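You operate a simulated robot arm through the tools that you are given. There is no shell and no other tool. Be economical: measure what you need, move in short steps, check, and stop when the job is done.

Carry out the task below with a simulated two-armed robot. There is one attempt and no reset: what you move stays moved.

## Task
Uncover the white canister, stir the sauce smooth and cover it again.
Fine: hold the canister as you work; the stirrer goes back in its crock.

It is judged by the outcome, as a careful person would: the job done as asked, and still so three seconds after it is handed in. It fails if anything else is knocked over, pushed out of place, dropped, spilled or broken. Lids that push on must go on centred and level and be pressed home; caps that screw on are set level and turned clockwise until they are tight.

## Robot
Two 7-joint arms with two-finger parallel grippers on one trunk, on a base that drives. Base frame: it is fixed to the floor where the robot stands at the start and does not move with it; the origin is under the middle of the robot, x ahead of it, y to its left, z up; the surface under the hand at the start is at about z = 760. Units: mm, degrees, N and s.
The left shoulder is at the start at [70, 163, 1145], the right one opposite. With the tool pointing down near the work surface each hand reaches from about 380 to 880 mm from the robot's upright axis, wherever it stands, measured 20 degrees to its own side. Places, roughly: blue crock [500, 300, 800]. Payload 3.43 kg a hand.
The TCP of each hand is the grasp point between the finger pads, 34 mm short of the fingertips. In the tool frame z runs along the fingers and y along their closing line. The gripper opens to 128 mm. The fingers are 24 mm wide and 12 mm thick; the gripper's body (48 by 130 mm) begins 96 mm behind the TCP.
Orientation is told as [roll, pitch, yaw] about the base's x, y, z axes, in that order, counted from this pose: with the fingers straight down and closing along the base's y, the tool's x points along the base's -x, its y along +y and its z along -z.

## Interface
- The arms move only by the tool servo_tool. It takes "left_increments", "right_increments" or both (then of equal length, played together; a hand with none holds still); each is a list of rows, each a list of 7 numbers: the shift along the base's x, y, z in units of 30 mm (1.0 is 30 mm), then the turn, a rotation vector about the base's x, y, z in units of 4 degrees (1.0 is 4 degrees), then the opening, from 0 (shut) to 1 (fully open). In form: [[tx, ty, tz, rx, ry, rz, fingers], ...]. A call has 1 to 20 rows; each row shifts and turns the commanded pose from where the row before left it. A call with a number of a shift or a turn outside -1 to 1 is refused whole. Rows are played at 5 a second. More than 50 mm and 8.6 degrees between two rows, or a gripper value outside its range, and nothing of the call is played. A pose out of reach is approached as far as the arm can. The call stops where the force on the tool passes 40 N (or 10 N more than at its start, if that is more) or the arm is blocked; 0.2 s more then pass. The fingers move at their own pace (about 153 mm/s each) and stop on an object; they squeeze with about 23 N. The grip force told is the motor's: it shows also when the fingers shut on nothing. Time passes only in rows, and 0.2 s behind the last, so rows that do not move let the fingers close. The reply holds the time, the measured pose of the TCP, the force on the tool along the base axes, the opening and the grip force, in the units named above and with some noise, with the torque about the TCP (base axes, N m) and any sound that the robot's microphone picked up.
- Cameras (640 x 400 px; columns grow to the right, rows downward): "scene" is now at [138.6, 16.9, 1376.1]; the picture's right is [0.18, -0.98, 0.00], its down [-0.54, -0.10, -0.84] and it looks along [0.82, 0.15, -0.55] (base axes); focal length 283 px, centre (320, 200). "left" rides on the left gripper at [76, 11, -160] in its tool frame; the picture's right is [-0.15, 0.99, 0.00], its down [-0.88, -0.13, -0.46] and it looks along [-0.45, -0.07, 0.89] (tool axes); focal length 234 px, centre (320, 200). "right" rides on the right gripper at [76, -11, -160] in its tool frame; the picture's right is [0.15, 0.99, 0.00], its down [-0.88, 0.13, -0.46] and it looks along [-0.45, 0.07, 0.89] (tool axes); focal length 234 px, centre (320, 200). There is no depth. A picture from a camera that has moved, and an enlarged one, comes with that camera's place and axes in the base frame and with its lens.
- grab_frame(camera): a new picture of that camera. It takes no simulated time.
- raise_lower(by): slides the trunk up (or, below 0, down) by that many mm; the arms and the scene camera ride with it, the base frame stays. It gives what a move gives, with no picture.
- base_move(legs): drives the robot by 1 to 6 legs, each [ahead, left, turn to the left] in mm, mm and degrees, along the robot's own axes; the way and the turn of a leg run together, so that a leg with both is an arc; at most 1500 mm and 180 degrees a leg. The arms and the cameras ride along, it lands a little off, and it stops where it bumps. It gives what a move gives.
- turn_head(pan, tilt): turns the head with the scene camera to pan (to the left, within 86 degrees either way) and tilt (down, from -29 to 69), counted from straight ahead of the robot. It gives what a move gives.
- enlarge(camera, box): a new picture of the part [left, top, right, bottom] of that camera's present view, enlarged. It takes no simulated time.
- sign_off(): hands the job in; it is judged then, once.

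Go step by step. Nothing tells you exact positions but the pictures and the camera data: compare them with the known pose of the tool, close in by small moves and look again before you grip or let go. The budget is 120 turns and 88 pictures, counting those below and the enlarged ones. Unless the task says otherwise, let go and move clear before handing in, and close with one line.

The tools are called after ">>>" by a JSON object that holds its "op" and its "data". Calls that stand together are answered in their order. servo_tool: Moves the arms, as the interface text tells. Its arguments: {"type":"object","properties":{"left_increments":{"type":"array","items":{"type":"array","items":{"type":"number"}}},"right_increments":{"type":"array","items":{"type":"array","items":{"type":"number"}}}},"required":[]} The other tools are called the same way: raise_lower (by) slides the trunk up or down; base_move (legs) drives the base; turn_head (pan, tilt) turns the head that bears the scene camera; grab_frame (camera) takes a picture; enlarge (camera, box) takes an enlarged picture of a part of a camera's view; sign_off () hands the job in.

At the start:

```text
t: 0.0
left_tcp_pos: [541.7, 476.7, 1149.9]
left_orientation: [0.0, 0.0, 0.0]
left_ft_force: [-0.1, 0.5, -0.4]
left_moment: [-0.05, 0.02, 0.01]
left_finger_gap: 127.7
left_gripper_force: 0.1
right_tcp_pos: [508.1, -113.5, 1217.6]
right_orientation: [0.0, 0.1, 0.0]
right_ft_force: [0.5, 1.0, 0.6]
right_moment: [0.02, 0.01, -0.02]
right_finger_gap: 128.0
right_gripper_force: 0.0
trunk travel left (down, up): [-625.0, 315.0]
robot x, y, heading: [1.2, 1.2, -0.3]
head pan, tilt: [10.1, 33.3]
```

scene: 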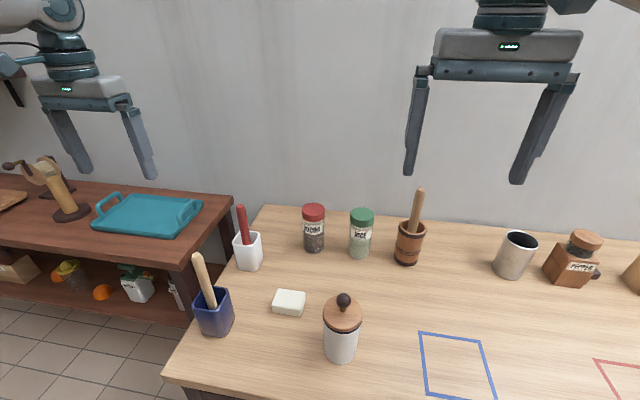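
right: 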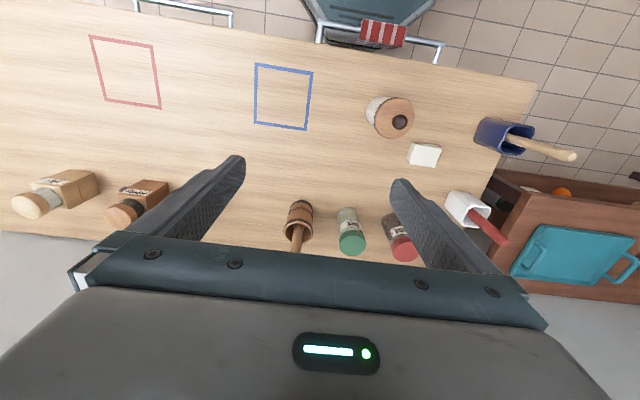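
left: 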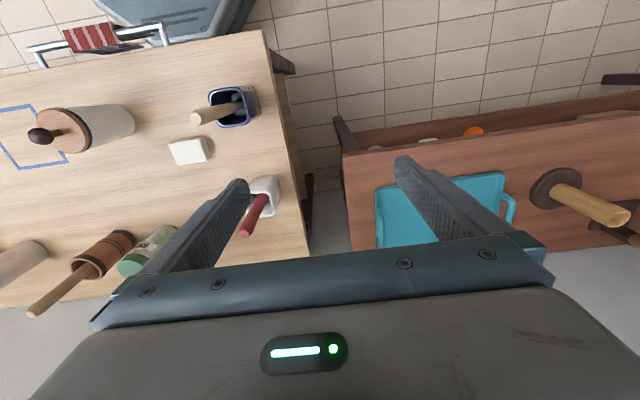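

I see the canister (white, wooden lid with a dark knob) near [475, 33], and the blue crock with the wooden stirrer at its left. I'll look closer first.

>>> {"op": "enlarge", "data": {"camera": "scene", "box": [170, 190, 410, 390]}}

>>> {"op": "enlarge", "data": {"camera": "left", "box": [0, 60, 290, 240]}}

>>> {"op": "enlarge", "data": {"camera": "right", "box": [340, 60, 600, 260]}}

```text
2.00 times, centred on (290, 290) of scene
camera zoom: at [138.6, 16.9, 1376.1], right [0.18, -0.98, 0.0], down [-0.54, -0.1, -0.84], along [0.82, 0.15, -0.55], focal length 565 px, centre (380, 20)
```

zoom: 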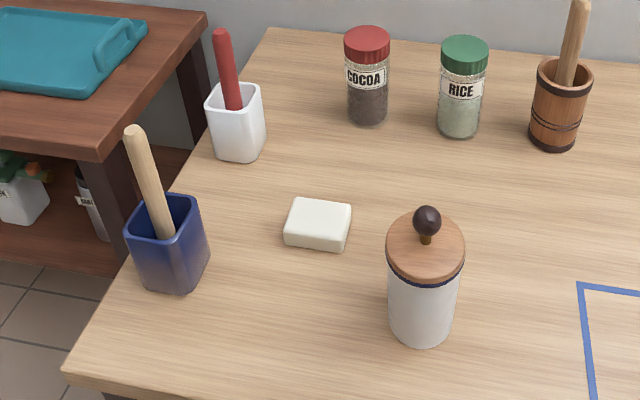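

```text
2.21 times, centred on (145, 150) of left
camera zoom: at [465.8, 488.3, 1309.5], right [0.15, 0.99, 0.0], down [0.88, -0.13, 0.46], along [0.45, -0.07, -0.89], focal length 517 px, centre (706, 310)
```

zoom: 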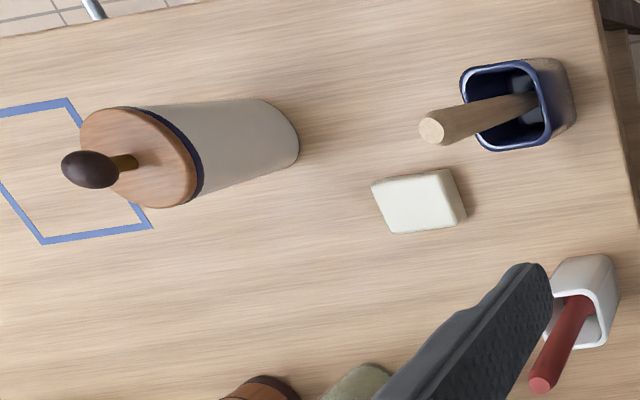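

```text
2.00 times, centred on (470, 160) of right
camera zoom: at [432.7, -126.2, 1378.9], right [-0.15, 0.99, 0.0], down [0.88, 0.13, 0.46], along [0.45, 0.07, -0.89], focal length 468 px, centre (20, 280)
```

zoom: 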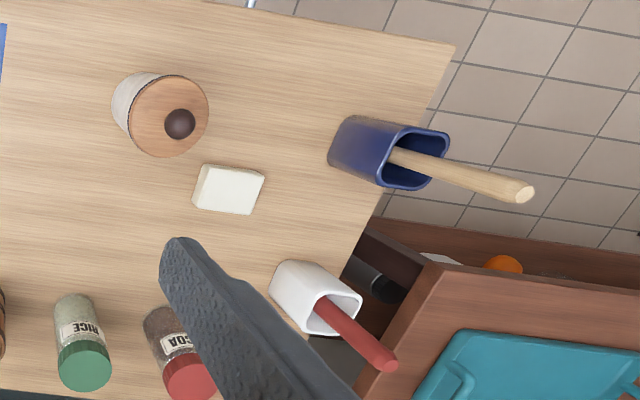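

The knob triangulates to about [477, 33, 930], with the body about 70 mm in diameter. I'll bring the right hand to a tilted side approach so it can hold the body, stopping short of it first.

>>> {"op": "servo_tool", "data": {"right_increments": [[-0.049, 0.025, -0.519, 0.556, 0.556, -0.963, 1], [-0.049, 0.025, -0.519, 0.556, 0.556, -0.963, 1], [-0.049, 0.025, -0.519, 0.556, 0.556, -0.963, 1], [-0.049, 0.025, -0.519, 0.556, 0.556, -0.963, 1], [-0.049, 0.025, -0.519, 0.556, 0.556, -0.963, 1], [-0.049, 0.025, -0.519, 0.556, 0.556, -0.963, 1], [-0.049, 0.025, -0.519, 0.556, 0.556, -0.963, 1], [-0.049, 0.025, -0.519, 0.556, 0.556, -0.963, 1], [-0.049, 0.025, -0.519, 0.556, 0.556, -0.963, 1], [-0.049, 0.025, -0.519, 0.556, 0.556, -0.963, 1], [-0.049, 0.025, -0.519, 0.556, 0.556, -0.963, 1], [-0.049, 0.025, -0.519, 0.556, 0.556, -0.963, 1], [-0.049, 0.025, -0.519, 0.556, 0.556, -0.963, 1], [-0.049, 0.025, -0.519, 0.556, 0.556, -0.963, 1], [-0.049, 0.025, -0.519, 0.556, 0.556, -0.963, 1], [-0.049, 0.025, -0.519, 0.556, 0.556, -0.963, 1], [-0.049, 0.025, -0.519, 0.556, 0.556, -0.963, 1], [-0.049, 0.025, -0.519, 0.556, 0.556, -0.963, 1], [-0.049, 0.025, -0.519, 0.556, 0.556, -0.963, 1], [-0.049, 0.025, -0.519, 0.556, 0.556, -0.963, 1]]}}

```text
t: 4.2
left_tcp_pos: [541.3, 477.5, 1150.4]
left_orientation: [0.0, 0.0, -0.1]
left_ft_force: [-0.6, -0.9, -0.1]
left_moment: [0.02, -0.01, 0.0]
left_finger_gap: 128.3
left_gripper_force: 0.0
right_tcp_pos: [479.0, -96.1, 906.7]
right_orientation: [4.0, 57.6, -82.8]
right_ft_force: [0.2, 0.0, 0.0]
right_moment: [0.0, -0.01, -0.01]
right_finger_gap: 128.0
right_gripper_force: 0.0
trunk travel left (down, up): [-625.0, 315.0]
robot x, y, heading: [1.9, -0.7, 0.3]
head pan, tilt: [10.1, 33.3]
```

The right hand reached the approach pose as planned. I'll finish the turn and look.

>>> {"op": "servo_tool", "data": {"right_increments": [[-0.049, 0.025, -0.519, 0.556, 0.556, -0.963, 1], [0, 0, 0, 0, 0, 0, 1]]}}

>>> {"op": "grab_frame", "data": {"camera": "right"}}

>>> {"op": "grab_frame", "data": {"camera": "scene"}}

```text
t: 4.8
left_tcp_pos: [541.2, 478.0, 1149.8]
left_orientation: [0.0, 0.0, 0.1]
left_ft_force: [-0.4, 0.5, -0.3]
left_moment: [-0.04, -0.01, 0.03]
left_finger_gap: 128.0
left_gripper_force: 0.0
right_tcp_pos: [478.5, -97.0, 890.5]
right_orientation: [0.1, 59.9, -90.1]
right_ft_force: [-1.0, -0.3, 0.2]
right_moment: [-0.03, 0.0, -0.01]
right_finger_gap: 127.7
right_gripper_force: 0.0
trunk travel left (down, up): [-625.0, 315.0]
robot x, y, heading: [-3.1, 0.3, 0.3]
head pan, tilt: [10.1, 33.3]
```

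```text
81 pictures are left
camera right: at [466.8, -197.7, 1036.9], right [0.99, 0.07, 0.13], down [0.13, -0.84, -0.53], along [0.07, 0.54, -0.84], focal length 234 px, centre (320, 200)
```

right: 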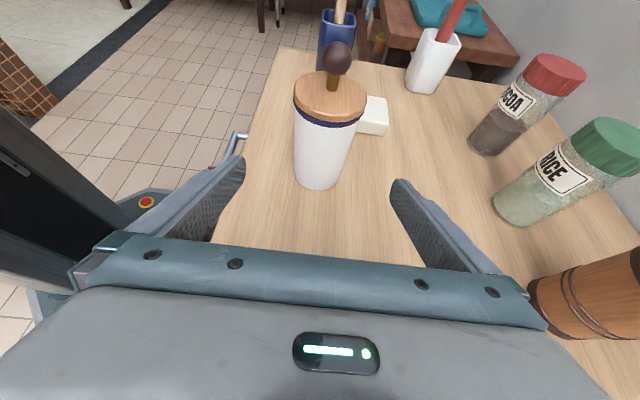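

```text
80 pictures are left
camera scene: at [138.8, 17.3, 1376.0], right [0.18, -0.98, 0.0], down [-0.54, -0.1, -0.84], along [0.82, 0.15, -0.55], focal length 283 px, centre (320, 200)
```

scene: 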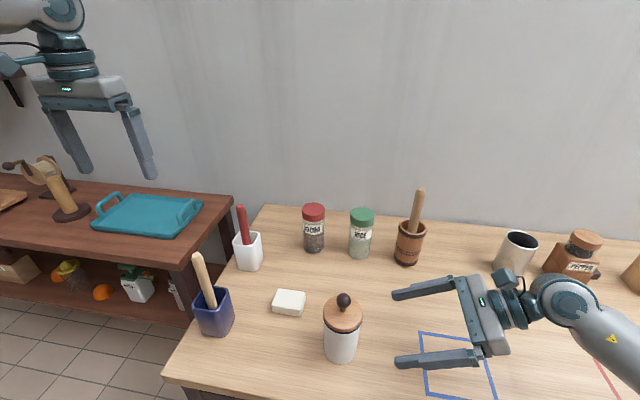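

The canister is slightly ahead of the gripper's axis, at x≈480. I'll advance along the tool axis to straddle it, with the fingers open.

>>> {"op": "servo_tool", "data": {"right_increments": [[0.01, 0.722, -0.417, 0, 0, 0, 1], [0.01, 0.722, -0.417, 0, 0, 0, 1], [0.01, 0.722, -0.417, 0, 0, 0, 1], [0.01, 0.722, -0.417, 0, 0, 0, 1], [0.01, 0.722, -0.417, 0, 0, 0, 1], [0, 0.722, -0.417, 0, 0, 0, 1], [0, 0, 0, 0, 0, 0, 1]]}}

>>> {"op": "grab_frame", "data": {"camera": "right"}}

>>> {"op": "enlarge", "data": {"camera": "scene", "box": [260, 250, 440, 390]}}

```text
t: 6.4
left_tcp_pos: [541.6, 477.7, 1149.0]
left_orientation: [-0.1, 0.0, 0.0]
left_ft_force: [-0.2, -0.2, -0.5]
left_moment: [0.02, -0.01, -0.03]
left_finger_gap: 128.0
left_gripper_force: 0.1
right_tcp_pos: [478.6, 33.4, 816.4]
right_orientation: [0.2, 59.9, -90.0]
right_ft_force: [-0.2, -0.5, 0.2]
right_moment: [-0.03, 0.02, -0.01]
right_finger_gap: 128.2
right_gripper_force: 0.0
trunk travel left (down, up): [-625.0, 315.0]
robot x, y, heading: [-0.2, 1.3, 0.2]
head pan, tilt: [10.1, 33.3]
```

```text
79 pictures are left
camera right: at [467.1, -67.1, 962.4], right [0.99, 0.07, 0.13], down [0.13, -0.84, -0.53], along [0.07, 0.54, -0.84], focal length 234 px, centre (320, 200)
```

right: 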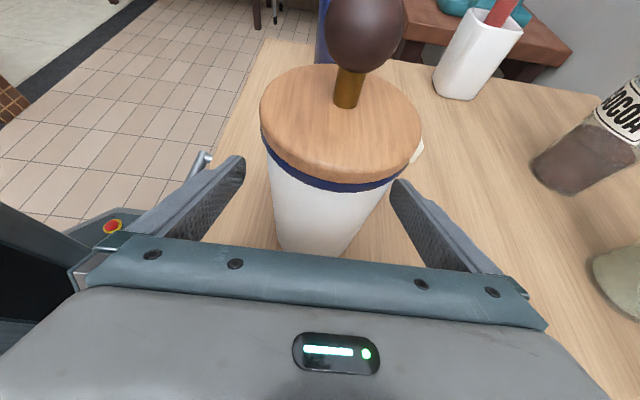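

```text
2.86 times, centred on (350, 320) of scene
camera zoom: at [138.3, 16.4, 1376.1], right [0.18, -0.98, 0.0], down [-0.54, -0.1, -0.84], along [0.82, 0.15, -0.55], focal length 808 px, centre (234, -143)
```

zoom: 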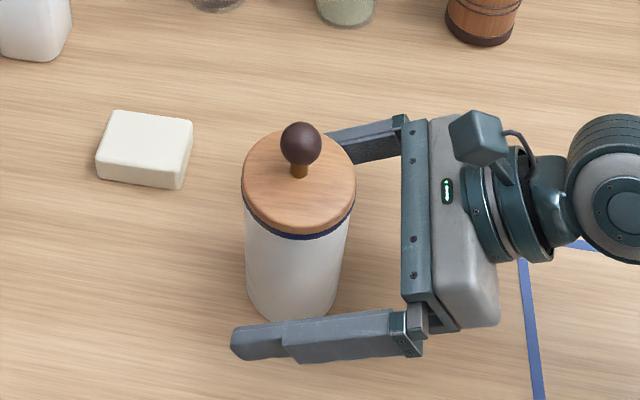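

The body straddles the fingers with its centre at x≈481. I'll shift 2 mm and close gently.

>>> {"op": "servo_tool", "data": {"right_increments": [[0.08, 0, 0, 0, 0, 0, 0.8], [0, 0, 0, 0, 0, 0, 0.66], [0, 0, 0, 0, 0, 0, 0.62], [0, 0, 0, 0, 0, 0, 0.59], [0, 0, 0, 0, 0, 0, 0.57], [0, 0, 0, 0, 0, 0, 0.55], [0, 0, 0, 0, 0, 0, 0.53], [0, 0, 0, 0, 0, 0, 0.5], [0, 0, 0, 0, 0, 0, 0.45], [0, 0, 0, 0, 0, 0, 0.3], [0, 0, 0, 0, 0, 0, 0.3]]}}

>>> {"op": "grab_frame", "data": {"camera": "right"}}

```text
t: 8.8
left_tcp_pos: [541.0, 477.3, 1150.0]
left_orientation: [0.0, 0.0, -0.1]
left_ft_force: [-0.3, 0.3, -0.3]
left_moment: [0.02, 0.01, 0.0]
left_finger_gap: 127.9
left_gripper_force: 0.0
right_tcp_pos: [481.4, 34.5, 816.1]
right_orientation: [0.0, 59.8, -89.9]
right_ft_force: [0.2, 1.2, -0.4]
right_moment: [0.07, -0.06, 0.01]
right_finger_gap: 75.6
right_gripper_force: 22.9
trunk travel left (down, up): [-625.0, 315.0]
robot x, y, heading: [-3.1, 2.7, 0.1]
head pan, tilt: [10.1, 33.3]
```

```text
77 pictures are left
camera right: at [469.8, -67.2, 962.3], right [0.99, 0.07, 0.13], down [0.13, -0.84, -0.53], along [0.07, 0.54, -0.84], focal length 234 px, centre (320, 200)
```

right: 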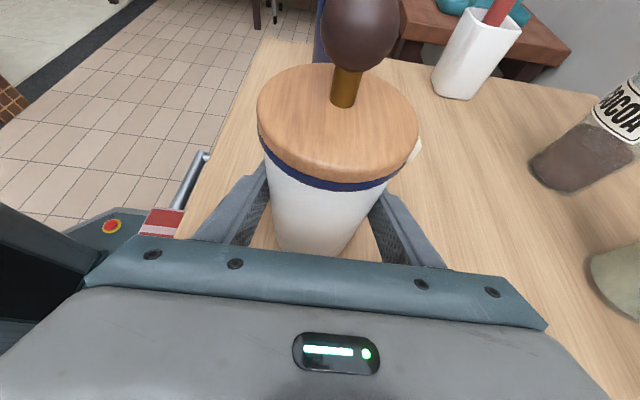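

The canister is firmly held. Now the left hand goes above the knob.

>>> {"op": "servo_tool", "data": {"left_increments": [[-0.127, -0.923, -0.19, 0, 0, 0, 1], [-0.127, -0.923, -0.19, 0, 0, 0, 1], [-0.127, -0.923, -0.19, 0, 0, 0, 1], [-0.127, -0.923, -0.19, 0, 0, 0, 1], [-0.127, -0.923, -0.19, 0, 0, 0, 1], [-0.127, -0.923, -0.19, 0, 0, 0, 1], [-0.127, -0.923, -0.19, 0, 0, 0, 0.8], [-0.127, -0.923, -0.19, 0, 0, 0, 0.8], [-0.127, -0.923, -0.19, 0, 0, 0, 0.8], [-0.127, -0.923, -0.19, 0, 0, 0, 0.6], [-0.127, -0.923, -0.19, 0, 0, 0, 0.6], [-0.127, -0.923, -0.19, 0, 0, 0, 0.6], [-0.127, -0.923, -0.19, 0, 0, 0, 0.6], [-0.127, -0.923, -0.19, 0, 0, 0, 0.6], [-0.127, -0.923, -0.19, 0, 0, 0, 0.6], [-0.127, -0.923, -0.19, 0, 0, 0, 0.6], [0, 0, 0, 0, 0, 0, 0.6]]}}

>>> {"op": "grab_frame", "data": {"camera": "left"}}

>>> {"op": "grab_frame", "data": {"camera": "scene"}}

```text
t: 12.4
left_tcp_pos: [488.2, 117.3, 1074.8]
left_orientation: [-0.2, 0.1, 0.2]
left_ft_force: [0.3, -0.1, 0.3]
left_moment: [0.01, 0.01, 0.0]
left_finger_gap: 76.9
left_gripper_force: 0.1
left hand out of reach, approached as far as the arm can: row 13, 14, 15, 16
right_tcp_pos: [481.0, 33.7, 817.0]
right_orientation: [-0.1, 59.9, -89.9]
right_ft_force: [-1.5, 0.4, 1.2]
right_moment: [0.05, -0.02, 0.04]
right_finger_gap: 75.9
right_gripper_force: 23.3
trunk travel left (down, up): [-625.0, 315.0]
robot x, y, heading: [2.1, 1.5, -0.3]
head pan, tilt: [10.1, 33.3]
```

```text
76 pictures are left
camera left: at [411.8, 128.7, 1235.3], right [0.15, 0.99, 0.0], down [0.88, -0.13, 0.46], along [0.45, -0.07, -0.89], focal length 234 px, centre (320, 200)
```

left: 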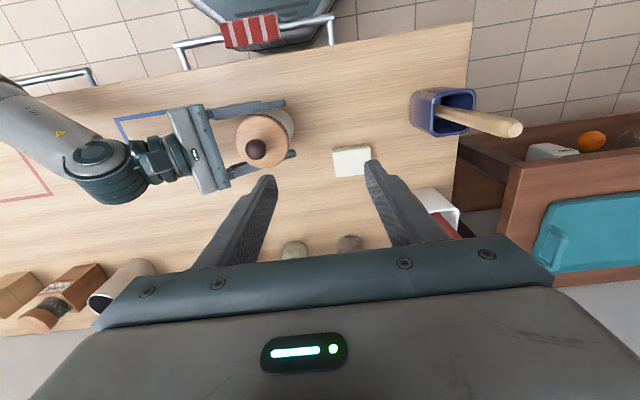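

```text
75 pictures are left
camera scene: at [138.4, 16.8, 1376.1], right [0.18, -0.98, 0.0], down [-0.54, -0.1, -0.84], along [0.82, 0.15, -0.55], focal length 283 px, centre (320, 200)
```

scene: 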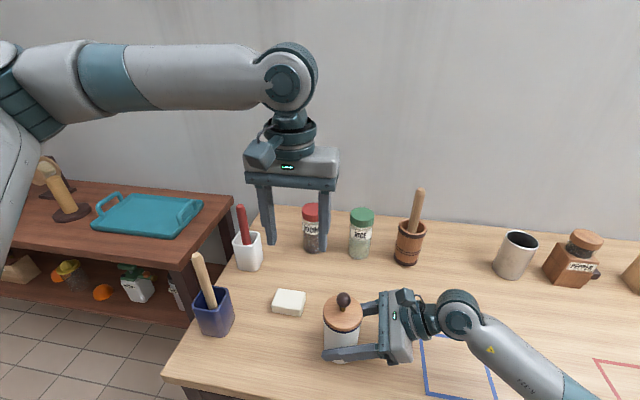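

The left arm can't reach inwards to y≈34 from here. I'll release the canister, back off the right hand and shift the base back and to the right so both hands have room.

>>> {"op": "servo_tool", "data": {"right_increments": [[0, 0, 0, 0, 0, 0, 0.62], [0, 0, 0, 0, 0, 0, 0.8], [0, 0, 0, 0, 0, 0, 1], [0, 0, 0, 0, 0, 0, 1], [0, -0.722, 0.417, 0, 0, 0, 1], [0, -0.722, 0.417, 0, 0, 0, 1], [0, -0.722, 0.417, 0, 0, 0, 1], [0, -0.722, 0.417, 0, 0, 0, 1], [0, -0.722, 0.417, 0, 0, 0, 1], [0, -0.722, 0.417, 0, 0, 0, 1], [0, 0, 0, 0, 0, 0, 1]]}}

>>> {"op": "base_move", "data": {"legs": [[-80, -80, 0]]}}

>>> {"op": "grab_frame", "data": {"camera": "scene"}}

>>> {"op": "grab_frame", "data": {"camera": "right"}}

```text
t: 14.8
left_tcp_pos: [487.2, 117.7, 1075.7]
left_orientation: [-0.1, 0.0, 0.0]
left_ft_force: [-0.3, 0.6, 0.5]
left_moment: [0.0, 0.02, 0.02]
left_finger_gap: 76.8
left_gripper_force: 0.0
right_tcp_pos: [478.2, -96.5, 892.0]
right_orientation: [0.0, 59.9, -89.9]
right_ft_force: [0.5, -0.8, 0.0]
right_moment: [-0.01, -0.01, -0.03]
right_finger_gap: 127.9
right_gripper_force: 0.0
trunk travel left (down, up): [-625.0, 315.0]
robot x, y, heading: [-2.5, 1.1, -0.0]
head pan, tilt: [10.1, 33.3]
```

```text
t: 16.0
left_tcp_pos: [407.6, 36.0, 1075.9]
left_orientation: [-0.1, 0.0, 0.0]
left_ft_force: [-0.5, -0.6, -0.6]
left_moment: [0.01, -0.03, 0.0]
left_finger_gap: 76.8
left_gripper_force: 0.0
right_tcp_pos: [398.0, -176.7, 892.7]
right_orientation: [0.1, 59.9, -89.9]
right_ft_force: [-0.2, 0.0, 0.0]
right_moment: [0.01, 0.02, -0.01]
right_finger_gap: 128.0
right_gripper_force: 0.0
trunk travel left (down, up): [-625.0, 315.0]
robot x, y, heading: [-76.8, -80.2, -0.1]
head pan, tilt: [10.1, 33.3]
```

```text
74 pictures are left
camera scene: at [58.0, -63.8, 1376.1], right [0.17, -0.98, 0.0], down [-0.54, -0.1, -0.84], along [0.82, 0.15, -0.55], focal length 283 px, centre (320, 200)
```

scene: 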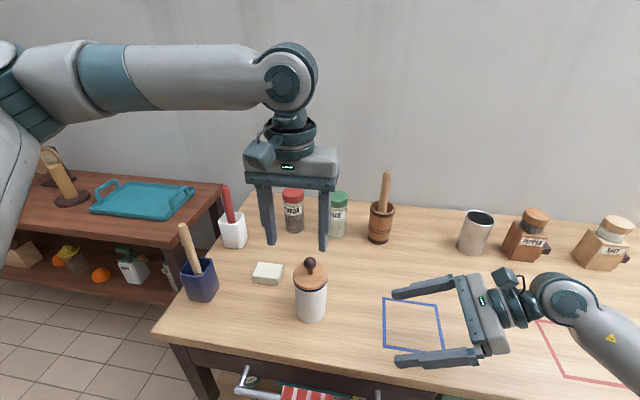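

```text
73 pictures are left
camera right: at [386.9, -278.7, 1038.1], right [0.99, 0.07, 0.13], down [0.13, -0.84, -0.53], along [0.07, 0.54, -0.84], focal length 234 px, centre (320, 200)
```

right: 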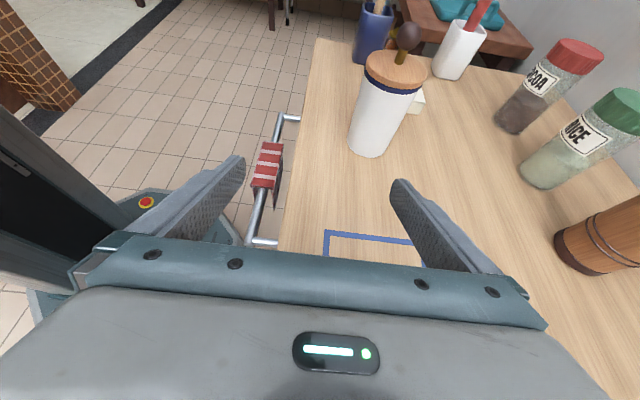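

The base moved well. I'll bring the right hand back to straddle the canister.

>>> {"op": "servo_tool", "data": {"right_increments": [[0.925, 0.885, 0, 0, 0, 0, 1], [0.925, 0.885, 0, 0, 0, 0, 1], [0.925, 0.885, 0, 0, 0, 0, 1], [0, 0.722, -0.422, 0, 0, 0, 1], [0, 0.722, -0.422, 0, 0, 0, 1], [0, 0.722, -0.422, 0, 0, 0, 1], [0, 0.722, -0.422, 0, 0, 0, 1], [0, 0.722, -0.422, 0, 0, 0, 1], [0, 0.722, -0.422, 0, 0, 0, 1], [0, 0, 0, 0, 0, 0, 1]]}}

>>> {"op": "grab_frame", "data": {"camera": "right"}}

```text
t: 18.2
left_tcp_pos: [408.5, 35.6, 1075.5]
left_orientation: [-0.1, 0.0, 0.0]
left_ft_force: [-0.3, -0.5, 0.7]
left_moment: [0.01, 0.01, -0.03]
left_finger_gap: 76.8
left_gripper_force: 0.2
right_tcp_pos: [481.9, 32.7, 814.0]
right_orientation: [0.0, 59.8, -90.0]
right_ft_force: [0.5, -0.3, 0.0]
right_moment: [-0.01, -0.01, -0.02]
right_finger_gap: 128.1
right_gripper_force: 0.0
trunk travel left (down, up): [-625.0, 315.0]
robot x, y, heading: [-79.3, -78.9, -0.1]
head pan, tilt: [10.1, 33.3]
```

```text
72 pictures are left
camera right: at [469.7, -69.1, 961.0], right [0.99, 0.07, 0.13], down [0.13, -0.84, -0.53], along [0.07, 0.54, -0.84], focal length 234 px, centre (320, 200)
```

right: 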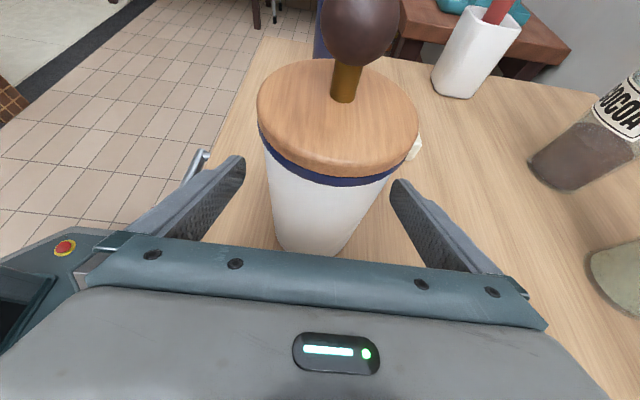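

Aligned; closing the right hand gently and bringing the left above the knob.

>>> {"op": "servo_tool", "data": {"right_increments": [[0, 0, 0, 0, 0, 0, 0.8], [0, 0, 0, 0, 0, 0, 0.66], [0, 0, 0, 0, 0, 0, 0.62], [0, 0, 0, 0, 0, 0, 0.6], [0, 0, 0, 0, 0, 0, 0.58], [0, 0, 0, 0, 0, 0, 0.56], [0, 0, 0, 0, 0, 0, 0.5], [0, 0, 0, 0, 0, 0, 0.3], [0, 0, 0, 0, 0, 0, 0.3]], "left_increments": [[0, 0, 0, 0, 0, 0, 0.6], [0, 0, 0, 0, 0, 0, 0.6], [0.6, 0, 0, 0, 0, 0, 0.6], [0.6, 0, 0, 0, 0, 0, 0.6], [0.6, -0.04, 0, 0, 0, 0, 0.6], [0.6, -0.04, -0.5, 0, 0, 0, 0.6], [0, 0, -0.5, 0, 0, 0, 0.6], [0, 0, 0, 0, 0, 0, 0.6], [0, 0, 0, 0, 0, 0, 0.6]]}}

>>> {"op": "grab_frame", "data": {"camera": "left"}}

>>> {"op": "grab_frame", "data": {"camera": "scene"}}

```text
t: 20.2
left_tcp_pos: [459.4, 51.9, 1057.1]
left_orientation: [0.0, 0.0, 0.0]
left_ft_force: [0.1, 0.0, 0.0]
left_moment: [0.0, -0.03, -0.02]
left_finger_gap: 76.5
left_gripper_force: 0.1
left hand out of reach, approached as far as the arm can: row 3, 4, 5, 6
right_tcp_pos: [481.5, 31.9, 815.0]
right_orientation: [0.1, 59.9, -90.1]
right_ft_force: [0.1, -0.2, -0.6]
right_moment: [-0.05, -0.03, -0.04]
right_finger_gap: 75.6
right_gripper_force: 22.9
trunk travel left (down, up): [-625.0, 315.0]
robot x, y, heading: [-83.2, -77.5, -0.1]
head pan, tilt: [10.1, 33.3]
```

```text
71 pictures are left
camera left: at [383.8, 63.1, 1215.8], right [0.15, 0.99, 0.0], down [0.88, -0.13, 0.46], along [0.45, -0.07, -0.89], focal length 234 px, centre (320, 200)
```

left: 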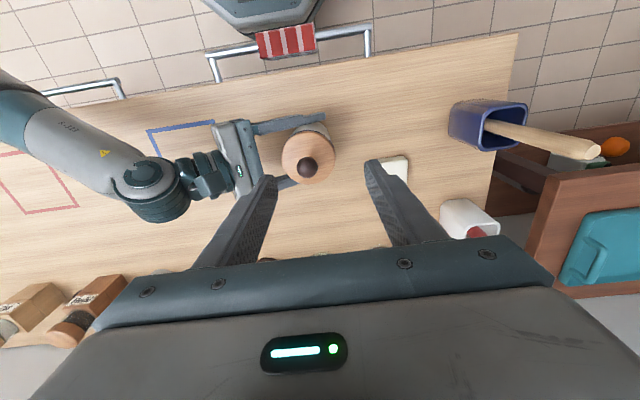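

```text
70 pictures are left
camera scene: at [58.2, -63.6, 1376.1], right [0.17, -0.98, 0.0], down [-0.54, -0.1, -0.84], along [0.82, 0.15, -0.55], focal length 283 px, centre (320, 200)
```

scene: 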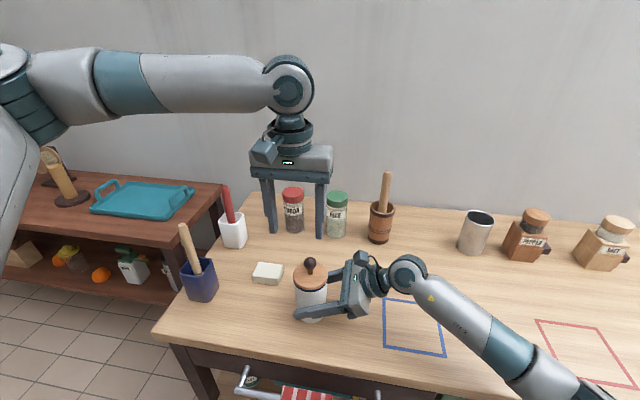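

The left hand is still limited at this height. I'll test whether it reaches further inward lower down, straddling the knob along x.

>>> {"op": "servo_tool", "data": {"left_increments": [[0, 0, -0.8, 0, 0, 0, 0.8], [0, 0, -0.8, 0, 0, 0, 0.8], [0, 0, -0.8, 0, 0, 0, 0.8], [0, -0.3, 0, 0, 0, 0, 0.8], [0, -0.3, 0, 0, 0, 0, 0.8]]}}

```text
t: 21.4
left_tcp_pos: [451.7, 54.8, 988.8]
left_orientation: [-0.3, 0.0, 0.0]
left_ft_force: [0.8, -0.4, 0.1]
left_moment: [0.02, 0.02, 0.03]
left_finger_gap: 102.7
left_gripper_force: 0.1
left hand out of reach, approached as far as the arm can: row 3, 4, 5
right_tcp_pos: [481.2, 32.0, 814.8]
right_orientation: [0.0, 59.9, -90.0]
right_ft_force: [-0.8, -0.3, 1.4]
right_moment: [-0.04, 0.0, -0.07]
right_finger_gap: 75.4
right_gripper_force: 23.5
trunk travel left (down, up): [-625.0, 315.0]
robot x, y, heading: [-79.5, -81.4, -0.0]
head pan, tilt: [10.1, 33.3]
```

The limit seems to be in the wrist, so I'll raise slightly and yaw the left tool −90°, moving along with the forearm, then try again.

>>> {"op": "servo_tool", "data": {"left_increments": [[0, 0.5, 0.8, 0, 0, 0, 0.8], [0, 0, 0.3, 0, 0, -1, 0.8], [0, 0, 0, 0, 0, -1, 0.8], [0, 0, 0, 0, 0, -1, 0.8], [0, 0, 0, 0, 0, -1, 0.8], [0, 0, 0, 0, 0, -1, 0.8], [0, 0, 0, 0, 0, -1, 0.8], [0, 0, 0, 0, 0, -1, 0.8], [0, 0, 0, 0, 0, -1, 0.8], [0, 0, 0, 0, 0, -1, 0.8], [0, 0, 0, 0, 0, -1, 0.8], [0, 0, 0, 0, 0, -1, 0.8], [0, 0, 0, 0, 0, -1, 0.8], [0, 0, 0, 0, 0, -1, 0.8], [0, 0, 0, 0, 0, -1, 0.8], [0.5, -0.5, 0, 0, 0, 0, 0.8], [0.4, -0.4, 0, 0, 0, 0, 0.8]]}}

```text
t: 25.0
left_tcp_pos: [468.7, 57.0, 1023.6]
left_orientation: [-0.2, -0.3, -56.0]
left_ft_force: [-1.1, 0.5, -0.2]
left_moment: [-0.02, 0.01, 0.0]
left_finger_gap: 102.2
left_gripper_force: 0.1
left hand out of reach, approached as far as the arm can: row 17
right_tcp_pos: [480.5, 32.6, 815.2]
right_orientation: [0.1, 59.8, -89.9]
right_ft_force: [0.1, 0.3, -0.1]
right_moment: [0.08, 0.02, -0.05]
right_finger_gap: 75.8
right_gripper_force: 22.9
trunk travel left (down, up): [-625.0, 315.0]
robot x, y, heading: [-80.7, -78.8, 0.1]
head pan, tilt: [10.1, 33.3]
```

The limit is the shoulder's inward swing. I'll tilt the left tool about 24° (wrist towards +y, fingers pointing inward) and complete the yaw to −90°, so that its fingers close along x.

>>> {"op": "servo_tool", "data": {"left_increments": [[0, 0, 0, 0, 0, -0.944, 0.8], [0, 0, 0, 0, 0, -0.944, 0.8], [0, 0, 0, 0, 0, -0.944, 0.8], [0, 0, 0, 0, 0, -0.944, 0.8], [0, 0, 0, 0, 0, -0.944, 0.8], [0, 0, 0, 0, 0, -0.944, 0.8], [0, 0, 0, 0, 0, -0.944, 0.8], [0, 0, 0, 0, 0, -0.944, 0.8], [0, 0, 0, 0, 0, -0.944, 0.8], [0, 0, 0, -1, 0, 0, 0.8], [0, 0, 0, -1, 0, 0, 0.8], [0, 0, 0, -1, 0, 0, 0.8], [0, 0, 0, -1, 0, 0, 0.8], [0, 0, 0, -1, 0, 0, 0.8], [0, 0, 0, -1, 0, 0, 0.8], [0.3, -0.4, 0, 0, 0, 0, 0.8], [0.1, -0.4, 0, 0, 0, 0, 0.8], [0, 0, 0, 0, 0, 0, 0.8]]}}

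>>> {"op": "grab_frame", "data": {"camera": "left"}}

>>> {"op": "grab_frame", "data": {"camera": "scene"}}

```text
t: 28.8
left_tcp_pos: [481.6, 31.4, 1021.0]
left_orientation: [-0.1, -24.0, -90.1]
left_ft_force: [-0.3, 0.2, 0.4]
left_moment: [-0.02, 0.01, 0.0]
left_finger_gap: 102.3
left_gripper_force: 0.0
right_tcp_pos: [480.9, 33.8, 815.6]
right_orientation: [0.0, 60.0, -90.0]
right_ft_force: [-0.9, 1.6, -1.0]
right_moment: [0.08, -0.02, -0.01]
right_finger_gap: 75.5
right_gripper_force: 23.8
trunk travel left (down, up): [-625.0, 315.0]
robot x, y, heading: [-83.3, -80.7, 0.1]
head pan, tilt: [10.1, 33.3]
```

```text
69 pictures are left
camera left: at [492.9, 166.3, 1136.6], right [0.99, -0.13, 0.06], down [-0.13, -0.62, 0.78], along [-0.07, -0.77, -0.63], focal length 234 px, centre (320, 200)
```

left: 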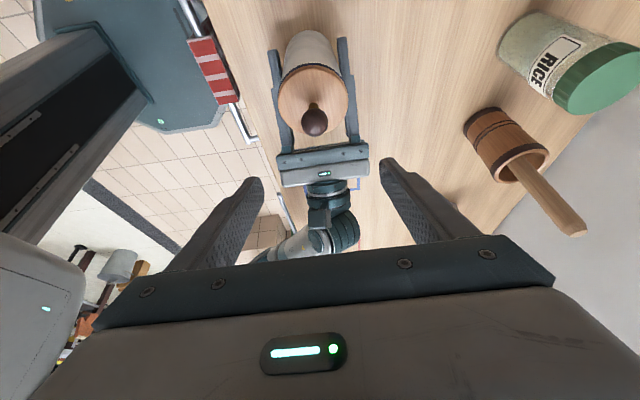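

```text
68 pictures are left
camera scene: at [58.3, -63.4, 1376.1], right [0.17, -0.98, 0.0], down [-0.54, -0.1, -0.84], along [0.82, 0.15, -0.55], focal length 283 px, centre (320, 200)
```

scene: 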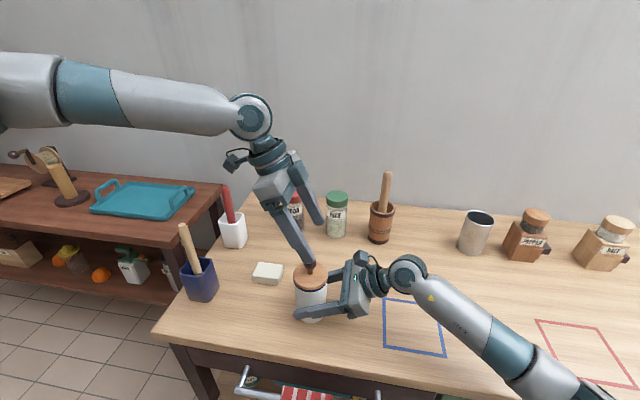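

Reachable now. The refined knob centre is about [481, 35, 924]; I'll descend in steps to straddle it with the fingertips just above the lid.

>>> {"op": "servo_tool", "data": {"left_increments": [[0, 0.25, 0, 0, 0, 0, 0.6], [0, 0, -0.8, 0, 0, 0, 0.5], [0, 0, -0.8, 0, 0, 0, 0.5], [0, 0, -0.8, 0, 0, 0, 0.5], [0, 0, -0.45, 0, 0, 0, 0.5], [0, 0, 0, 0, 0, 0, 0.5]]}}

>>> {"op": "grab_frame", "data": {"camera": "left"}}

>>> {"op": "enlarge", "data": {"camera": "scene", "box": [250, 220, 380, 340]}}

>>> {"op": "grab_frame", "data": {"camera": "right"}}

```text
t: 30.2
left_tcp_pos: [482.1, 40.0, 936.2]
left_orientation: [-0.1, -23.9, -90.1]
left_ft_force: [-0.8, 0.0, 0.3]
left_moment: [0.02, 0.0, 0.02]
left_finger_gap: 63.9
left_gripper_force: 0.0
right_tcp_pos: [481.6, 33.3, 814.9]
right_orientation: [-0.1, 59.9, -90.0]
right_ft_force: [-1.2, 0.2, -0.3]
right_moment: [0.04, 0.03, 0.04]
right_finger_gap: 75.6
right_gripper_force: 23.0
trunk travel left (down, up): [-625.0, 315.0]
robot x, y, heading: [-79.0, -79.8, -0.3]
head pan, tilt: [10.1, 33.3]
```

```text
67 pictures are left
camera left: at [493.9, 174.0, 1051.3], right [0.99, -0.14, 0.06], down [-0.13, -0.62, 0.78], along [-0.07, -0.77, -0.63], focal length 234 px, centre (320, 200)
```

left: 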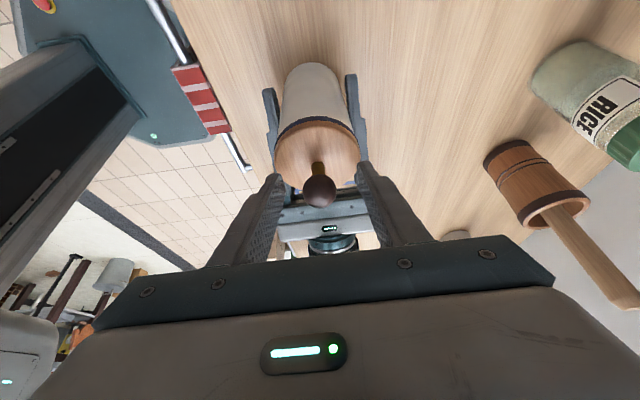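

```text
3.33 times, centred on (315, 280) of scene
camera zoom: at [58.3, -63.5, 1376.1], right [0.17, -0.98, 0.0], down [-0.54, -0.1, -0.84], along [0.82, 0.15, -0.55], focal length 942 px, centre (337, -67)
```

zoom: 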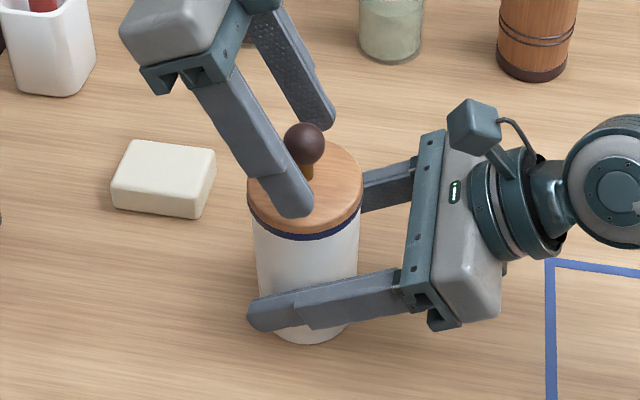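

```text
65 pictures are left
camera right: at [469.8, -68.9, 961.1], right [0.99, 0.07, 0.13], down [0.13, -0.84, -0.53], along [0.07, 0.54, -0.84], focal length 234 px, centre (320, 200)
```

right: 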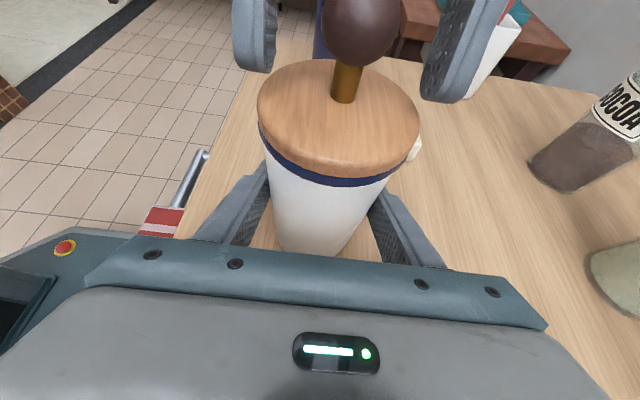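

The knob sits centrally between the pads, about 10 mm below the TCP along the fingers. Closing slowly.

>>> {"op": "servo_tool", "data": {"left_increments": [[-0.03, 0, 0, 0, 0, 0, 0.4], [0, 0, 0, 0, 0, 0, 0.32], [0, 0, 0, 0, 0, 0, 0.27], [0, 0, 0, 0, 0, 0, 0.24], [0, 0, 0, 0, 0, 0, 0.22], [0, 0, 0, 0, 0, 0, 0.2], [0, 0, 0, 0, 0, 0, 0.1], [0, 0, 0, 0, 0, 0, 0], [0, 0, 0, 0, 0, 0, 0]]}}

>>> {"op": "grab_frame", "data": {"camera": "left"}}

```text
t: 32.2
left_tcp_pos: [481.4, 40.0, 936.3]
left_orientation: [-0.1, -24.0, -90.0]
left_ft_force: [1.1, 0.5, 0.0]
left_moment: [0.02, 0.02, -0.01]
left_finger_gap: 25.7
left_gripper_force: 23.2
right_tcp_pos: [481.6, 33.4, 815.3]
right_orientation: [0.0, 59.8, -90.0]
right_ft_force: [0.0, -0.6, -0.1]
right_moment: [0.02, -0.04, 0.03]
right_finger_gap: 76.0
right_gripper_force: 22.4
trunk travel left (down, up): [-625.0, 315.0]
robot x, y, heading: [-82.0, -78.3, -0.1]
head pan, tilt: [10.1, 33.3]
heard: snap
```

```text
64 pictures are left
camera left: at [493.0, 173.9, 1051.2], right [0.99, -0.13, 0.06], down [-0.13, -0.62, 0.78], along [-0.07, -0.77, -0.63], focal length 234 px, centre (320, 200)
```

left: 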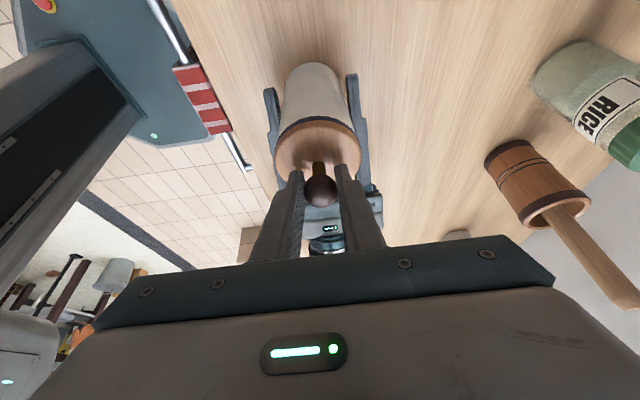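

A snap sounded on closing. I'll look before pulling.

>>> {"op": "enlarge", "data": {"camera": "left", "box": [240, 50, 400, 220]}}

>>> {"op": "enlarge", "data": {"camera": "right", "box": [220, 0, 460, 220]}}

```text
2.35 times, centred on (320, 135) of left
camera zoom: at [493.0, 173.9, 1051.2], right [0.99, -0.13, 0.06], down [-0.13, -0.62, 0.78], along [-0.07, -0.77, -0.63], focal length 551 px, centre (320, 353)
```

zoom: 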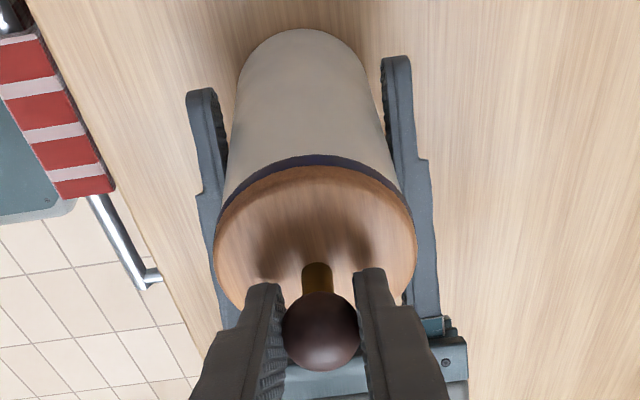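

```text
1.82 times, centred on (340, 110) of right
camera zoom: at [469.8, -68.9, 961.1], right [0.99, 0.07, 0.13], down [0.13, -0.84, -0.53], along [0.07, 0.54, -0.84], focal length 426 px, centre (284, 364)
```

zoom: 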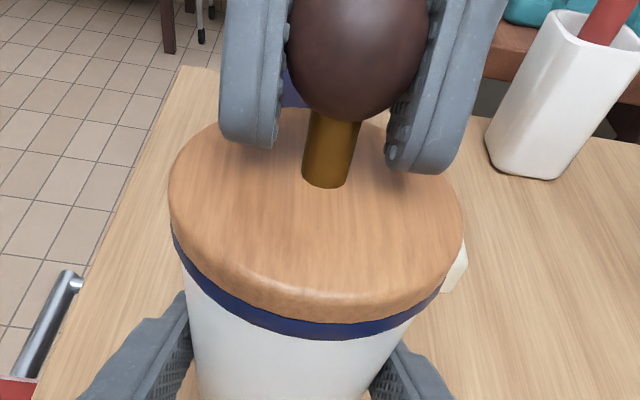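

The knob is well gripped and the lid is in place. Pulling up in small steps.

>>> {"op": "servo_tool", "data": {"left_increments": [[0, 0, 0.1, 0, 0, 0, 0], [0, 0, 0.1, 0, 0, 0, 0], [0, 0, 0.1, 0, 0, 0, 0]]}}

>>> {"op": "enlarge", "data": {"camera": "right", "box": [220, 0, 460, 220]}}

```text
t: 33.0
left_tcp_pos: [481.0, 41.2, 945.7]
left_orientation: [-0.1, -23.9, -90.1]
left_ft_force: [-0.7, 0.1, -0.5]
left_moment: [0.03, 0.0, -0.01]
left_finger_gap: 25.6
left_gripper_force: 23.1
right_tcp_pos: [482.1, 32.6, 816.1]
right_orientation: [0.0, 59.9, -90.1]
right_ft_force: [-0.1, -0.5, -0.3]
right_moment: [0.0, 0.0, 0.01]
right_finger_gap: 75.8
right_gripper_force: 23.0
trunk travel left (down, up): [-625.0, 315.0]
robot x, y, heading: [-80.2, -76.9, 0.1]
head pan, tilt: [10.1, 33.3]
```

```text
1.82 times, centred on (340, 110) of right
camera zoom: at [469.8, -68.9, 961.1], right [0.99, 0.07, 0.13], down [0.13, -0.84, -0.53], along [0.07, 0.54, -0.84], focal length 426 px, centre (284, 364)
```

zoom: 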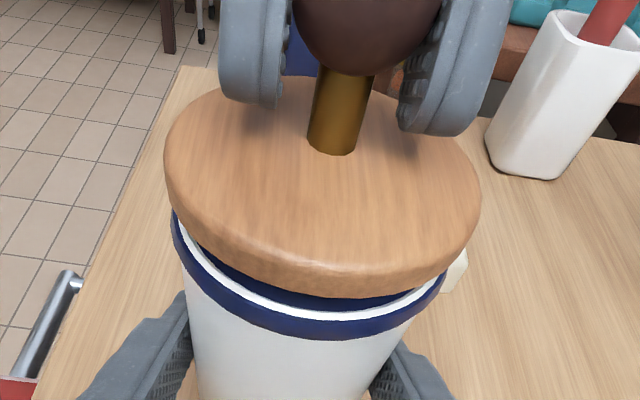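

The lid lifts off freely; it is a push-on plug. I'll lift it high, carry it to the free space at about [455, 165] and lower it most of the way.

>>> {"op": "servo_tool", "data": {"left_increments": [[0, 0, 0.5, 0, 0, 0, 0], [0, 0, 1, 0, 0, 0, 0], [0, 0, 1, 0, 0, 0, 0], [0, 0, 1, 0, 0, 0, 0], [-0.173, 0.867, 0, 0, 0, 0, 0], [-0.173, 0.867, 0, 0, 0, 0, 0], [-0.173, 0.867, 0, 0, 0, 0, 0], [-0.173, 0.867, 0, 0, 0, 0, 0], [-0.173, 0.867, 0, 0, 0, 0, 0], [0, 0, -1, 0, 0, 0, 0], [0, 0, -1, 0, 0, 0, 0], [0, 0, -1, 0, 0, 0, 0], [0, 0, -1, 0, 0, 0, 0], [0, 0, -0.8, 0, 0, 0, 0], [0, 0, 0, 0, 0, 0, 0]]}}

>>> {"op": "grab_frame", "data": {"camera": "scene"}}

>>> {"op": "enlarge", "data": {"camera": "scene", "box": [220, 230, 360, 330]}}

```text
t: 36.2
left_tcp_pos: [455.8, 169.5, 905.8]
left_orientation: [-0.1, -24.1, -90.0]
left_ft_force: [1.0, 0.7, -0.4]
left_moment: [-0.04, 0.01, 0.0]
left_finger_gap: 25.6
left_gripper_force: 22.4
right_tcp_pos: [480.9, 32.5, 814.3]
right_orientation: [0.0, 59.9, -90.0]
right_ft_force: [0.5, -0.2, 0.7]
right_moment: [0.03, -0.03, -0.02]
right_finger_gap: 75.6
right_gripper_force: 22.6
trunk travel left (down, up): [-625.0, 315.0]
robot x, y, heading: [-77.0, -78.4, 0.2]
head pan, tilt: [10.1, 33.3]
```

```text
60 pictures are left
camera scene: at [58.3, -63.4, 1376.0], right [0.17, -0.98, 0.0], down [-0.54, -0.1, -0.84], along [0.82, 0.15, -0.55], focal length 283 px, centre (320, 200)
```

scene: 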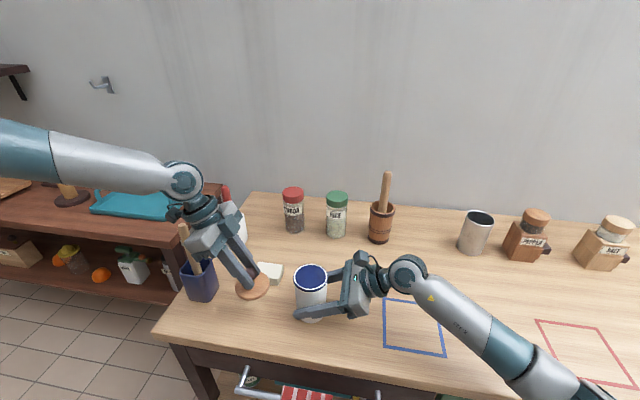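

```text
4.00 times, centred on (290, 280) of scene
camera zoom: at [58.3, -63.4, 1376.0], right [0.17, -0.98, 0.0], down [-0.54, -0.1, -0.84], along [0.82, 0.15, -0.55], focal length 1131 px, centre (440, -120)
```

zoom: 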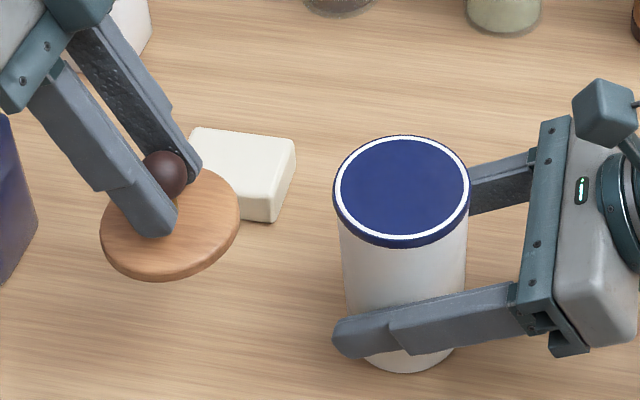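

Under the wooden lid there's a navy surface in the canister mouth. I need a closer look at it.

>>> {"op": "enlarge", "data": {"camera": "right", "box": [220, 0, 460, 220]}}

>>> {"op": "enlarge", "data": {"camera": "scene", "box": [285, 255, 345, 300]}}

>>> {"op": "grab_frame", "data": {"camera": "left"}}

```text
1.82 times, centred on (340, 110) of right
camera zoom: at [469.9, -68.8, 961.1], right [0.99, 0.07, 0.13], down [0.13, -0.84, -0.53], along [0.07, 0.54, -0.84], focal length 426 px, centre (284, 364)
```

zoom: 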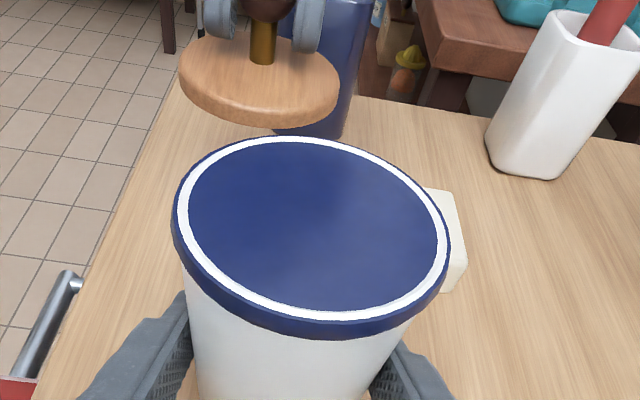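

```text
8.89 times, centred on (315, 278) of scene
camera zoom: at [58.3, -63.4, 1376.0], right [0.17, -0.98, 0.0], down [-0.54, -0.1, -0.84], along [0.82, 0.15, -0.55], focal length 2512 px, centre (364, -489)
```

zoom: 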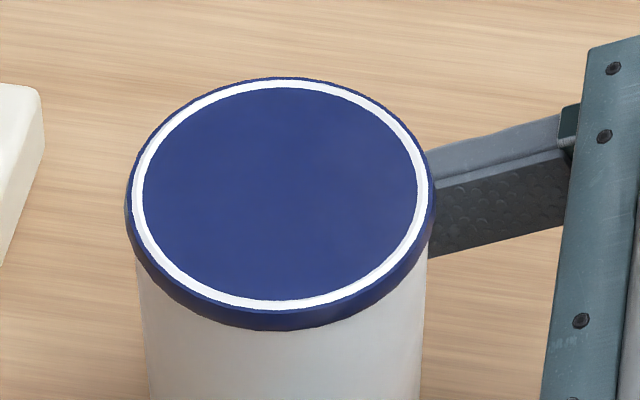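

```text
56 pictures are left
camera left: at [466.4, 303.2, 1021.5], right [0.99, -0.13, 0.06], down [-0.13, -0.62, 0.78], along [-0.07, -0.77, -0.63], focal length 234 px, centre (320, 200)
```

left: 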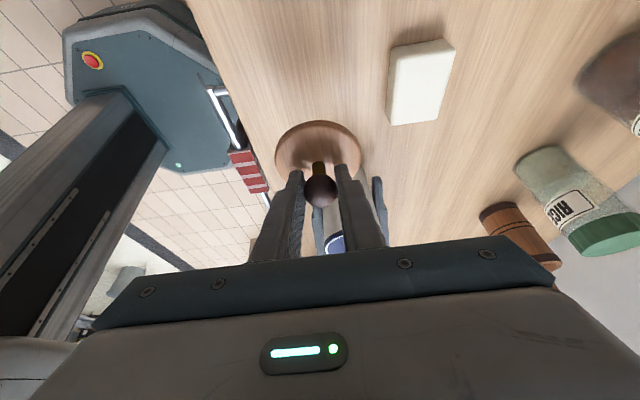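

It may be a navy-glazed interior or an inner cover; a top-down view will tell. First I'll set the wooden lid down gently.

>>> {"op": "servo_tool", "data": {"left_increments": [[0, 0, -0.7, 0, 0, 0, 0], [0, 0, -0.7, 0, 0, 0, 0], [0, 0, -0.5, 0, 0, 0, 0], [0, 0, -0.2, 0, 0, 0, 0], [0, 0, -0.2, 0, 0, 0, 0], [0, 0, 0, 0, 0, 0, 0]]}}

>>> {"op": "enlarge", "data": {"camera": "scene", "box": [220, 230, 360, 330]}}

```text
t: 37.6
left_tcp_pos: [455.3, 169.1, 837.8]
left_orientation: [-0.1, -23.9, -90.0]
left_ft_force: [0.4, 0.8, -0.4]
left_moment: [0.0, 0.01, -0.03]
left_finger_gap: 25.6
left_gripper_force: 23.6
right_tcp_pos: [482.8, 31.6, 816.0]
right_orientation: [0.1, 59.9, -90.0]
right_ft_force: [-1.0, 0.6, -0.5]
right_moment: [0.03, -0.01, 0.01]
right_finger_gap: 75.7
right_gripper_force: 22.6
trunk travel left (down, up): [-625.0, 315.0]
robot x, y, heading: [-78.0, -77.6, -0.3]
head pan, tilt: [10.1, 33.3]
```

```text
4.00 times, centred on (290, 280) of scene
camera zoom: at [58.3, -63.5, 1376.1], right [0.17, -0.98, 0.0], down [-0.54, -0.1, -0.84], along [0.82, 0.15, -0.55], focal length 1131 px, centre (440, -120)
```

zoom: 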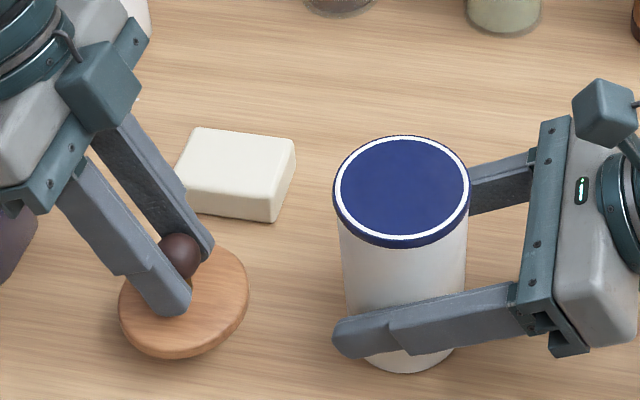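

No contact yet; the lid is still about 15–20 mm up. I'll keep lowering in small steps.

>>> {"op": "servo_tool", "data": {"left_increments": [[0, 0, -0.2, 0, 0, 0, 0], [0, 0, -0.13, 0, 0, 0, 0], [0, 0, -0.1, 0, 0, 0, 0], [0, 0, 0, 0, 0, 0, 0]]}}

>>> {"op": "enlarge", "data": {"camera": "scene", "box": [220, 230, 360, 330]}}

```text
t: 38.6
left_tcp_pos: [454.2, 169.6, 824.0]
left_orientation: [-0.1, -24.0, -90.0]
left_ft_force: [0.2, -0.2, 0.2]
left_moment: [-0.03, 0.01, 0.04]
left_finger_gap: 25.6
left_gripper_force: 23.3
right_tcp_pos: [480.9, 32.6, 814.8]
right_orientation: [0.0, 60.0, -90.0]
right_ft_force: [-0.6, -0.5, 0.3]
right_moment: [0.0, -0.03, -0.02]
right_finger_gap: 75.6
right_gripper_force: 22.6
trunk travel left (down, up): [-625.0, 315.0]
robot x, y, heading: [-79.8, -82.3, -0.3]
head pan, tilt: [10.1, 33.3]
```

```text
4.00 times, centred on (290, 280) of scene
camera zoom: at [58.3, -63.5, 1376.1], right [0.17, -0.98, 0.0], down [-0.54, -0.1, -0.84], along [0.82, 0.15, -0.55], focal length 1131 px, centre (440, -120)
```

zoom: 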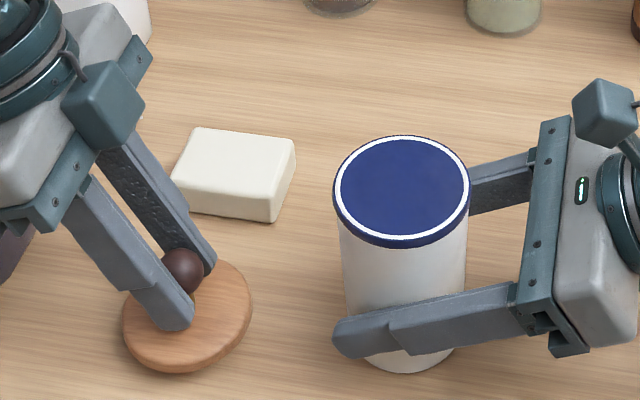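

>>> {"op": "servo_tool", "data": {"left_increments": [[0, 0, -0.07, 0, 0, 0, 0], [0, 0, -0.07, 0, 0, 0, 0], [0, 0, -0.07, 0, 0, 0, 0], [0, 0, 0, 0, 0, 0, 0]]}}

```text
t: 39.6
left_tcp_pos: [454.6, 169.4, 818.3]
left_orientation: [-0.1, -23.9, -90.0]
left_ft_force: [0.2, 0.1, 0.0]
left_moment: [0.02, -0.01, -0.01]
left_finger_gap: 25.4
left_gripper_force: 23.2
right_tcp_pos: [481.4, 32.4, 815.6]
right_orientation: [0.0, 59.9, -90.0]
right_ft_force: [-0.1, -0.1, -0.4]
right_moment: [-0.02, -0.03, -0.02]
right_finger_gap: 75.4
right_gripper_force: 23.0
trunk travel left (down, up): [-625.0, 315.0]
robot x, y, heading: [-79.6, -79.3, -0.1]
head pan, tilt: [10.1, 33.3]
```

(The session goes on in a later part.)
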